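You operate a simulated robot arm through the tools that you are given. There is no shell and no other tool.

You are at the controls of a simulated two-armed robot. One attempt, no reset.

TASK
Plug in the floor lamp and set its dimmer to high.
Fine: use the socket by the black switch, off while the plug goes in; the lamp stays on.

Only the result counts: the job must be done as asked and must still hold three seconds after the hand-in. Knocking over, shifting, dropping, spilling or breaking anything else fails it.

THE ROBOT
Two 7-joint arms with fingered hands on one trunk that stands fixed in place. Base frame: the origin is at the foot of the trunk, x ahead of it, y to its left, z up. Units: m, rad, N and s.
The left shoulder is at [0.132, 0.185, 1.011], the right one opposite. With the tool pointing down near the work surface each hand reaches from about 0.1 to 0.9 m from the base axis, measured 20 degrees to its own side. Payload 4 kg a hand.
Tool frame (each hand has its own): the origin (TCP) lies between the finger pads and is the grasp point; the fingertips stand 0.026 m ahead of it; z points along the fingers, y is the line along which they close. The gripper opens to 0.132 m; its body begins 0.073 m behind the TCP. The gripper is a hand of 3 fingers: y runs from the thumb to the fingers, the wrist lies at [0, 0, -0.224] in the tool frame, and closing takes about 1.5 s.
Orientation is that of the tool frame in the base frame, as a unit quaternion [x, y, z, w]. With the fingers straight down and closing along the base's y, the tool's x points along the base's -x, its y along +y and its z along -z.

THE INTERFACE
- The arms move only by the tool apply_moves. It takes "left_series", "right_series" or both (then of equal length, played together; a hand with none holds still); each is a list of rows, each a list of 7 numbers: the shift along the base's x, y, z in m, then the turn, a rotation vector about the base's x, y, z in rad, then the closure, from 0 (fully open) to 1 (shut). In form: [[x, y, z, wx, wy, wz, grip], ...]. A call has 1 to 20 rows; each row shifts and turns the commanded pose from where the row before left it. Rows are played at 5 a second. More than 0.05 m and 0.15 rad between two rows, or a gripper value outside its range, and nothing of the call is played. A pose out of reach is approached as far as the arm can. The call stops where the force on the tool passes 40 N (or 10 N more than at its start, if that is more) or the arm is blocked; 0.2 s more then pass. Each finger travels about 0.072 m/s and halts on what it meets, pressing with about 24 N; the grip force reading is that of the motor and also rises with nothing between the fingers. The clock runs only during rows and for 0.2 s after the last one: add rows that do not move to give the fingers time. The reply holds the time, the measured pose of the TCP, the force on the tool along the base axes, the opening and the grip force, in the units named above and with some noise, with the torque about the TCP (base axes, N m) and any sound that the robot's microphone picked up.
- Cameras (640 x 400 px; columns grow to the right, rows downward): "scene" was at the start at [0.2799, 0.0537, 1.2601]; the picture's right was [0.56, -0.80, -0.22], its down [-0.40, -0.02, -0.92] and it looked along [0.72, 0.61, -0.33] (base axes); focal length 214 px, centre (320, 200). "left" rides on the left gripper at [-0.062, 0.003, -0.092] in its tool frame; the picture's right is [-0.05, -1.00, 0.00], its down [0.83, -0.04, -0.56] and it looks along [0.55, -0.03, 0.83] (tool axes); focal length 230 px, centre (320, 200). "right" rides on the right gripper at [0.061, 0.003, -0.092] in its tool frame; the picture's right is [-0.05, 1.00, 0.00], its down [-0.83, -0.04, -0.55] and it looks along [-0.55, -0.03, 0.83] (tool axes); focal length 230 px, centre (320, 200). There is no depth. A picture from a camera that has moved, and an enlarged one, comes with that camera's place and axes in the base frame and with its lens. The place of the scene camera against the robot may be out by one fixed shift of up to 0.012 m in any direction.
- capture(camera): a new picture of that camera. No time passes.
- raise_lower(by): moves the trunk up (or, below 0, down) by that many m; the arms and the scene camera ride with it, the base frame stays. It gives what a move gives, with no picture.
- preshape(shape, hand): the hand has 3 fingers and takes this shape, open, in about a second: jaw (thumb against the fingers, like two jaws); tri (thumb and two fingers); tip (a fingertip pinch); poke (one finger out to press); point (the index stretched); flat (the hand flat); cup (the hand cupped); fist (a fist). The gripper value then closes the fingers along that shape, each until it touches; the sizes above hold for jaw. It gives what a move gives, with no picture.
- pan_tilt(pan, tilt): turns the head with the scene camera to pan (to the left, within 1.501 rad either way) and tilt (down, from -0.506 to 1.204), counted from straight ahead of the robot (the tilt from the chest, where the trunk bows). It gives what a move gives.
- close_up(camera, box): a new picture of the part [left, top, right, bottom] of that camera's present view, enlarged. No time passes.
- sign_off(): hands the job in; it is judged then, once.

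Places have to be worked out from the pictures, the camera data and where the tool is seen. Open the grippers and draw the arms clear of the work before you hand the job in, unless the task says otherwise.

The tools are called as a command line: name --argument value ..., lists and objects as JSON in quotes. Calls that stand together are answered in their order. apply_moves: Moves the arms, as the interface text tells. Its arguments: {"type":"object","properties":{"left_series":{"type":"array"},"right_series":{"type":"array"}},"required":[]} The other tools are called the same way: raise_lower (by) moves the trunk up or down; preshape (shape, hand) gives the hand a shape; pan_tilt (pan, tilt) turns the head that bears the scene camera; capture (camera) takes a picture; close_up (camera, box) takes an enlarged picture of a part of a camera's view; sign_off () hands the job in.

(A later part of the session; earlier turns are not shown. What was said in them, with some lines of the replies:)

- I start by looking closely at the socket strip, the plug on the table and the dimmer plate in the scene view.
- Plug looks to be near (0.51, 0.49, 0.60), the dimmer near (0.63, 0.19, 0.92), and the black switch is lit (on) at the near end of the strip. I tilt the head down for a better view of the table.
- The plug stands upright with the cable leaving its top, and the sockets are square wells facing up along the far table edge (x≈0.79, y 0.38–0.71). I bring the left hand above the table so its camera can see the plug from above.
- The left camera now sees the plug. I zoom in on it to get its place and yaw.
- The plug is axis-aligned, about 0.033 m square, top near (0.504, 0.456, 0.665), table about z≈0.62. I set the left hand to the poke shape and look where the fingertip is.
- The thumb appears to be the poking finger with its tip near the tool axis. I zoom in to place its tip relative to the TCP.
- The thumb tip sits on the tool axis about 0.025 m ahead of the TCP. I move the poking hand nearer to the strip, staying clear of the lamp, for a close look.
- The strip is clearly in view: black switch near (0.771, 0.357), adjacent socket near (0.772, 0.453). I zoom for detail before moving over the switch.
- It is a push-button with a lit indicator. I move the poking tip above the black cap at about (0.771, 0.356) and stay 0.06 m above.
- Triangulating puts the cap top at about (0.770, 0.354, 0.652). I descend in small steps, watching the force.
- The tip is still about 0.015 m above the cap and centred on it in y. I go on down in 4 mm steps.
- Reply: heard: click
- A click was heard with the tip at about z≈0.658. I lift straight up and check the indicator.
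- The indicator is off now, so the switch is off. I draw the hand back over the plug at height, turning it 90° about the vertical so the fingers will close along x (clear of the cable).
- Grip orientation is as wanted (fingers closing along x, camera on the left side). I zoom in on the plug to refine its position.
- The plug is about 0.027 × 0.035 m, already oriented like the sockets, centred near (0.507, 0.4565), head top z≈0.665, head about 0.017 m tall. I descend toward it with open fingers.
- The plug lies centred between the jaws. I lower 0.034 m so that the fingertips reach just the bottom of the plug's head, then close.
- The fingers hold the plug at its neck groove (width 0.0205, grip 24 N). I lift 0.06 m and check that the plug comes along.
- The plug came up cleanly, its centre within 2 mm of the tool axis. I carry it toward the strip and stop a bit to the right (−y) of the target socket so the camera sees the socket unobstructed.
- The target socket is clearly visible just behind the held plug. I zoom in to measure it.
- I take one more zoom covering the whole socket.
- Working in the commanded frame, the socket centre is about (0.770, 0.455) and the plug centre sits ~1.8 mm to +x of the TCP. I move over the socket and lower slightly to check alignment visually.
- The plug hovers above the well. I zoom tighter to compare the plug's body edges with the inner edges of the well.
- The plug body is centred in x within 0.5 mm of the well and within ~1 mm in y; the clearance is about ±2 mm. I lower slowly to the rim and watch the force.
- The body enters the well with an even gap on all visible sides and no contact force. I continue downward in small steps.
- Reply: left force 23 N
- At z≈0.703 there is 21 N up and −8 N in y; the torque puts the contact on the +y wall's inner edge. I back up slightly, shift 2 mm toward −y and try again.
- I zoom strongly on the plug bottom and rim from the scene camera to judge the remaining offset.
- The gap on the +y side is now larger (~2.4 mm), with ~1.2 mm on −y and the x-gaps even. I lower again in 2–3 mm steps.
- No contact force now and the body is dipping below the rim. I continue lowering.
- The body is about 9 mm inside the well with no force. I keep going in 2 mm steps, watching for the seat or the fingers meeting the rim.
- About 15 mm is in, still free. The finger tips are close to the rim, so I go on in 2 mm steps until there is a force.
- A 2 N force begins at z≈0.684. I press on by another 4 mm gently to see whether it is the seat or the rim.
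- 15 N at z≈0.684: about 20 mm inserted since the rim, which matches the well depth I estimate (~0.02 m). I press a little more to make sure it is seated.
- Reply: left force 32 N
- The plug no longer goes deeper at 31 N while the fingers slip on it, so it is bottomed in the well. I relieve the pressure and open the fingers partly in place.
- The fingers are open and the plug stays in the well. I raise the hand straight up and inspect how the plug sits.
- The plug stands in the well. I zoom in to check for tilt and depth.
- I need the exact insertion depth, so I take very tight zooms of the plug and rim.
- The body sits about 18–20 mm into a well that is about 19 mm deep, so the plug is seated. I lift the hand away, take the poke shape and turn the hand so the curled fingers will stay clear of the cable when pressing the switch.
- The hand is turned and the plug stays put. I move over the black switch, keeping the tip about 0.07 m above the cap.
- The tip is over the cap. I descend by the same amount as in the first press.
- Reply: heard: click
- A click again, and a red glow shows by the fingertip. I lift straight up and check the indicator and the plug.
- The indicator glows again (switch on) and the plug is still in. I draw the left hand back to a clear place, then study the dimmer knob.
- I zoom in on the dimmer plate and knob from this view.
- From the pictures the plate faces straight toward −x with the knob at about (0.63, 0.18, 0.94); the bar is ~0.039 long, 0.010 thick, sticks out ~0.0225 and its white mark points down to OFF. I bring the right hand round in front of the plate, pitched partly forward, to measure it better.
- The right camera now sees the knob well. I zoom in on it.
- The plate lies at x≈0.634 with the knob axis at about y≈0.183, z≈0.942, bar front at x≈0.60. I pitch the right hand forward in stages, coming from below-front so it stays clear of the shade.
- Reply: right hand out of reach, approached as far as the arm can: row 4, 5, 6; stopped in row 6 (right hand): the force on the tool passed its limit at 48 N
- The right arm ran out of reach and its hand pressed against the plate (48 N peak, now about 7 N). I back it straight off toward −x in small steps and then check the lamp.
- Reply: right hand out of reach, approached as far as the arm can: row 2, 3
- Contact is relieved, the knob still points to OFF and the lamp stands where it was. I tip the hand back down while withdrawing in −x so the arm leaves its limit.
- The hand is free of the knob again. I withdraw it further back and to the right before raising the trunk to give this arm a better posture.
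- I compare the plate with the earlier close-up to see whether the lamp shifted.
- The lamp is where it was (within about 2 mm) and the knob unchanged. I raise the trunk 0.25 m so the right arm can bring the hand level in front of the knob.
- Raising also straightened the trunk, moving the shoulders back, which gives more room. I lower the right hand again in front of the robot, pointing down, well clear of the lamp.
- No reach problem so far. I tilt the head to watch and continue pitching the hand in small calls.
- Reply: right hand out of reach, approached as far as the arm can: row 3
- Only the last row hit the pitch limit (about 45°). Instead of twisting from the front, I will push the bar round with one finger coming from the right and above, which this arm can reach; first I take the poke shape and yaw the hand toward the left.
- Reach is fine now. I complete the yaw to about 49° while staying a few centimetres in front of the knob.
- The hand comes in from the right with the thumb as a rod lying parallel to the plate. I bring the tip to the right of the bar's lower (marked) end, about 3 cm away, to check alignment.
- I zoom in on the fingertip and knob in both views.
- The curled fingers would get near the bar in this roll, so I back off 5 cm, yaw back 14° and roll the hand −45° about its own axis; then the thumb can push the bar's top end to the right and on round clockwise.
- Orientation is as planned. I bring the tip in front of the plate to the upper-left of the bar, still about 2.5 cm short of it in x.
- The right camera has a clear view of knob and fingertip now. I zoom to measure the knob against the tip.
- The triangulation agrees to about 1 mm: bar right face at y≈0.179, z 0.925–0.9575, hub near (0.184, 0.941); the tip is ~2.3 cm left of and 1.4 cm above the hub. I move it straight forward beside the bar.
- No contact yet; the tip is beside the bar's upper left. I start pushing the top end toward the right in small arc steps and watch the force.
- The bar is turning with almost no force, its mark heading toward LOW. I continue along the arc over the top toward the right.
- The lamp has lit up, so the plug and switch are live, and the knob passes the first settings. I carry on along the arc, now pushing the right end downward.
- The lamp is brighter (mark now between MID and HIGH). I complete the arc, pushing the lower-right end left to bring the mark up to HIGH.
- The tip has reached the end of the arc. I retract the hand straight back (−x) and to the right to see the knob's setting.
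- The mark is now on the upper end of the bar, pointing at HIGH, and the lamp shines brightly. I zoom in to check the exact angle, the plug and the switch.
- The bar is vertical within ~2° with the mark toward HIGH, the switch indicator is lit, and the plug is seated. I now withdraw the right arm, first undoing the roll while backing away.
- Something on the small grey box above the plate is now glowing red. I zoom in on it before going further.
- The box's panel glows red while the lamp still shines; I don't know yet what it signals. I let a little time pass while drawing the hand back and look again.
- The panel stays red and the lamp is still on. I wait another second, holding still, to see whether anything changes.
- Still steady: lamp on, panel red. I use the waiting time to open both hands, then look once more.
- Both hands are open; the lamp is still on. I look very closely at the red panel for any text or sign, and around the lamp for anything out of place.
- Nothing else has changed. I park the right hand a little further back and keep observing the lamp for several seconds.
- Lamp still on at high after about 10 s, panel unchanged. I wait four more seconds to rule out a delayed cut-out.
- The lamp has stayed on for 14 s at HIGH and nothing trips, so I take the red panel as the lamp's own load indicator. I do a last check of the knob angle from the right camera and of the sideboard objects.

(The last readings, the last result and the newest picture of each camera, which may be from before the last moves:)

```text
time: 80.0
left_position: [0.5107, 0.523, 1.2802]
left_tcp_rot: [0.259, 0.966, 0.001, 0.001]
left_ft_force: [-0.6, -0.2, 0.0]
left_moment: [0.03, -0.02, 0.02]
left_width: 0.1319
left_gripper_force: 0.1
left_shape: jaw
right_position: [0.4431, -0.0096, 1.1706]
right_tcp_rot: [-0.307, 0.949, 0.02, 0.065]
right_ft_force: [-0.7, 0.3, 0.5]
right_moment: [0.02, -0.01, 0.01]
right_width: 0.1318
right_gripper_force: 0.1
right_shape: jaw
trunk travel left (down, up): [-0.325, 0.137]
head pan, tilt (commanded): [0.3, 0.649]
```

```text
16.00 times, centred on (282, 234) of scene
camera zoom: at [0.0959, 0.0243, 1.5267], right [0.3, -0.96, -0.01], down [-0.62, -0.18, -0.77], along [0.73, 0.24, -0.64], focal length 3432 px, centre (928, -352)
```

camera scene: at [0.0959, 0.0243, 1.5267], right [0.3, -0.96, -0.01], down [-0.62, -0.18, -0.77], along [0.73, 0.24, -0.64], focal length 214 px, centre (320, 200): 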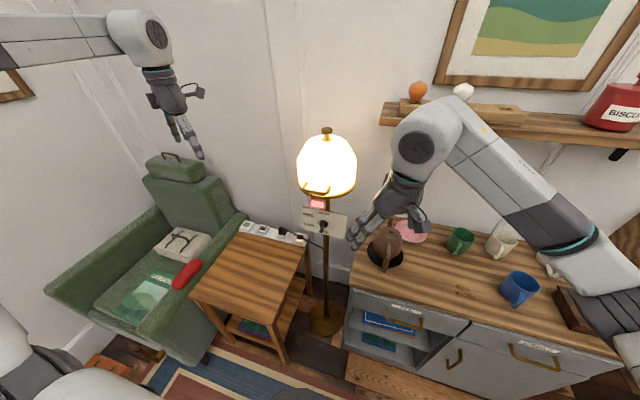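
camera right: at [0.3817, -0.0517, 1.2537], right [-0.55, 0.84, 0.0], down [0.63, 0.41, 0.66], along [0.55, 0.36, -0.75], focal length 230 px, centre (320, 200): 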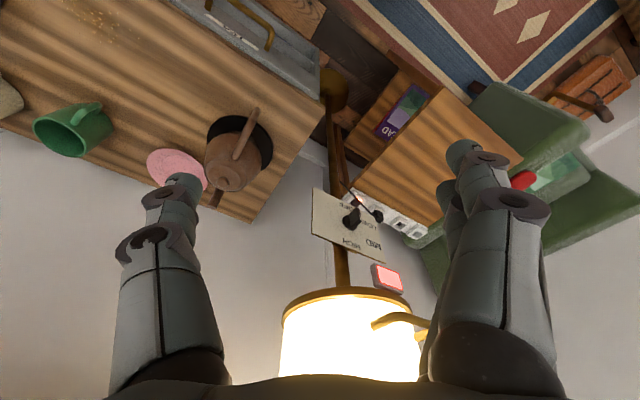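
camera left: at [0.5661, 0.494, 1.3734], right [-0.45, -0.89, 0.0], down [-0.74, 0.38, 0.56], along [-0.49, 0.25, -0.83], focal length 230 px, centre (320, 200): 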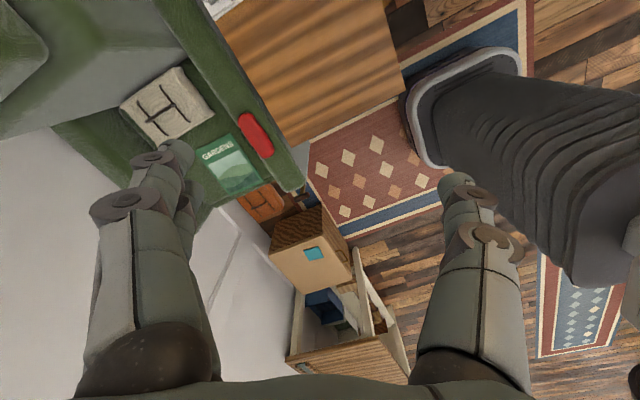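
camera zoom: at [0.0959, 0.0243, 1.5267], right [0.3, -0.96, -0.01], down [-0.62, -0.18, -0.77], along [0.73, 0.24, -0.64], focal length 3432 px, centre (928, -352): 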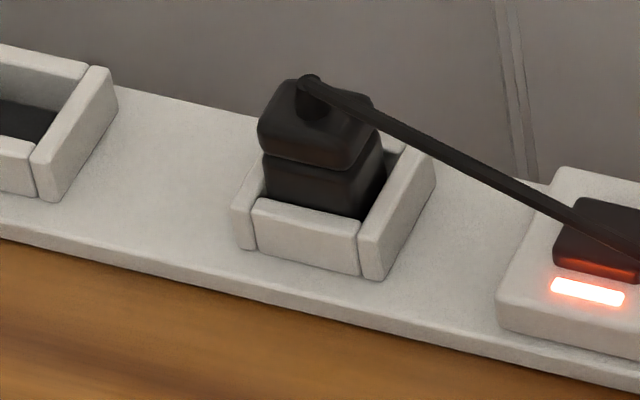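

Everything looks right: knob mark up at HIGH, plug seated, black switch lit, lamp bright. To be sure the red panel is not the start of a delayed cut-out, I watch for another stretch.

apply_moves --right_series '[[0, 0, 0, 0, 0, 0, 0], [0, 0, 0, 0, 0, 0, 0], [0, 0, 0, 0, 0, 0, 0], [0, 0, 0, 0, 0, 0, 0], [0, 0, 0, 0, 0, 0, 0], [0, 0, 0, 0, 0, 0, 0], [0, 0, 0, 0, 0, 0, 0], [0, 0, 0, 0, 0, 0, 0], [0, 0, 0, 0, 0, 0, 0], [0, 0, 0, 0, 0, 0, 0], [0, 0, 0, 0, 0, 0, 0], [0, 0, 0, 0, 0, 0, 0], [0, 0, 0, 0, 0, 0, 0], [0, 0, 0, 0, 0, 0, 0], [0, 0, 0, 0, 0, 0, 0], [0, 0, 0, 0, 0, 0, 0], [0, 0, 0, 0, 0, 0, 0], [0, 0, 0, 0, 0, 0, 0], [0, 0, 0, 0, 0, 0, 0], [0, 0, 0, 0, 0, 0, 0]]'

apply_moves --right_series '[[0, 0, 0, 0, 0, 0, 0], [0, 0, 0, 0, 0, 0, 0], [0, 0, 0, 0, 0, 0, 0], [0, 0, 0, 0, 0, 0, 0], [0, 0, 0, 0, 0, 0, 0], [0, 0, 0, 0, 0, 0, 0], [0, 0, 0, 0, 0, 0, 0], [0, 0, 0, 0, 0, 0, 0], [0, 0, 0, 0, 0, 0, 0], [0, 0, 0, 0, 0, 0, 0], [0, 0, 0, 0, 0, 0, 0], [0, 0, 0, 0, 0, 0, 0], [0, 0, 0, 0, 0, 0, 0], [0, 0, 0, 0, 0, 0, 0], [0, 0, 0, 0, 0, 0, 0], [0, 0, 0, 0, 0, 0, 0], [0, 0, 0, 0, 0, 0, 0], [0, 0, 0, 0, 0, 0, 0], [0, 0, 0, 0, 0, 0, 0], [0, 0, 0, 0, 0, 0, 0]]'

close_up --camera "scene" --box '[230, 120, 390, 260]'

```text
time: 84.2
left_position: [0.5093, 0.5228, 1.2795]
left_tcp_rot: [0.259, 0.966, 0.0, 0.0]
left_ft_force: [1.2, 0.7, -0.3]
left_moment: [0.03, -0.01, -0.02]
left_width: 0.1318
left_gripper_force: 0.0
left_shape: jaw
right_position: [0.4425, -0.011, 1.17]
right_tcp_rot: [-0.308, 0.949, 0.019, 0.066]
right_ft_force: [-0.5, 1.1, -0.5]
right_moment: [-0.02, -0.01, 0.01]
right_width: 0.132
right_gripper_force: 0.1
right_shape: jaw
trunk travel left (down, up): [-0.325, 0.137]
head pan, tilt (commanded): [0.3, 0.649]
```

```text
time: 88.4
left_position: [0.51, 0.5234, 1.2803]
left_tcp_rot: [0.259, 0.966, 0.0, 0.0]
left_ft_force: [0.4, 0.5, -0.1]
left_moment: [-0.01, -0.01, -0.02]
left_width: 0.1316
left_gripper_force: 0.0
left_shape: jaw
right_position: [0.4434, -0.0099, 1.1708]
right_tcp_rot: [-0.308, 0.949, 0.02, 0.065]
right_ft_force: [0.3, -0.4, -0.1]
right_moment: [-0.03, 0.06, 0.01]
right_width: 0.1317
right_gripper_force: 0.0
right_shape: jaw
trunk travel left (down, up): [-0.325, 0.137]
head pan, tilt (commanded): [0.3, 0.649]
```

```text
2.86 times, centred on (310, 190) of scene
camera zoom: at [0.0959, 0.0243, 1.5267], right [0.3, -0.96, -0.01], down [-0.62, -0.18, -0.77], along [0.73, 0.24, -0.64], focal length 613 px, centre (349, 229)
```

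zoom: 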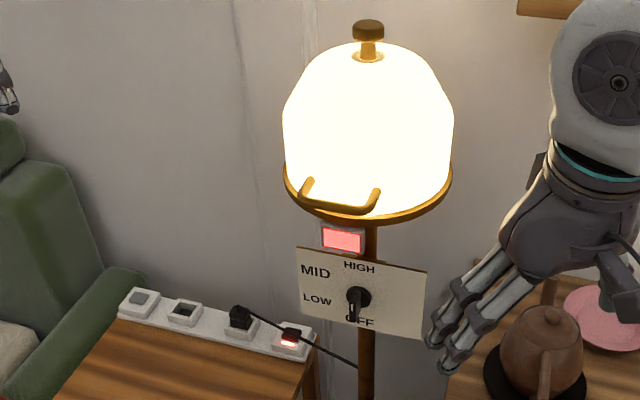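

The lamp has burned at HIGH for over 20 s. The plug is in the socket by the black switch, the switch is on, both hands are open and clear, and nothing else has moved. I hand the job in.

sign_off

```text
The job is handed in.
```

The floor lamp is plugged in and has been burning with its dimmer at HIGH for over 20 seconds. The plug is in the socket by the black switch. I turned that switch off before inserting the plug and back on afterwards.

- **Bump on the lamp:** the right arm ran out of reach once while approaching the dimmer and pressed against its plate, peaking at 48 N. The plate looked at most about 2 mm displaced in the pictures afterwards, and the knob had not turned.
- **Red panel:** a small box on the lamp pole lit up red within about four seconds of reaching HIGH. I don't know what it signals. It stayed lit, and the lamp kept burning.

Both hands were open and drawn clear before I handed the job in. The trunk is still raised 0.25 m from where it started.
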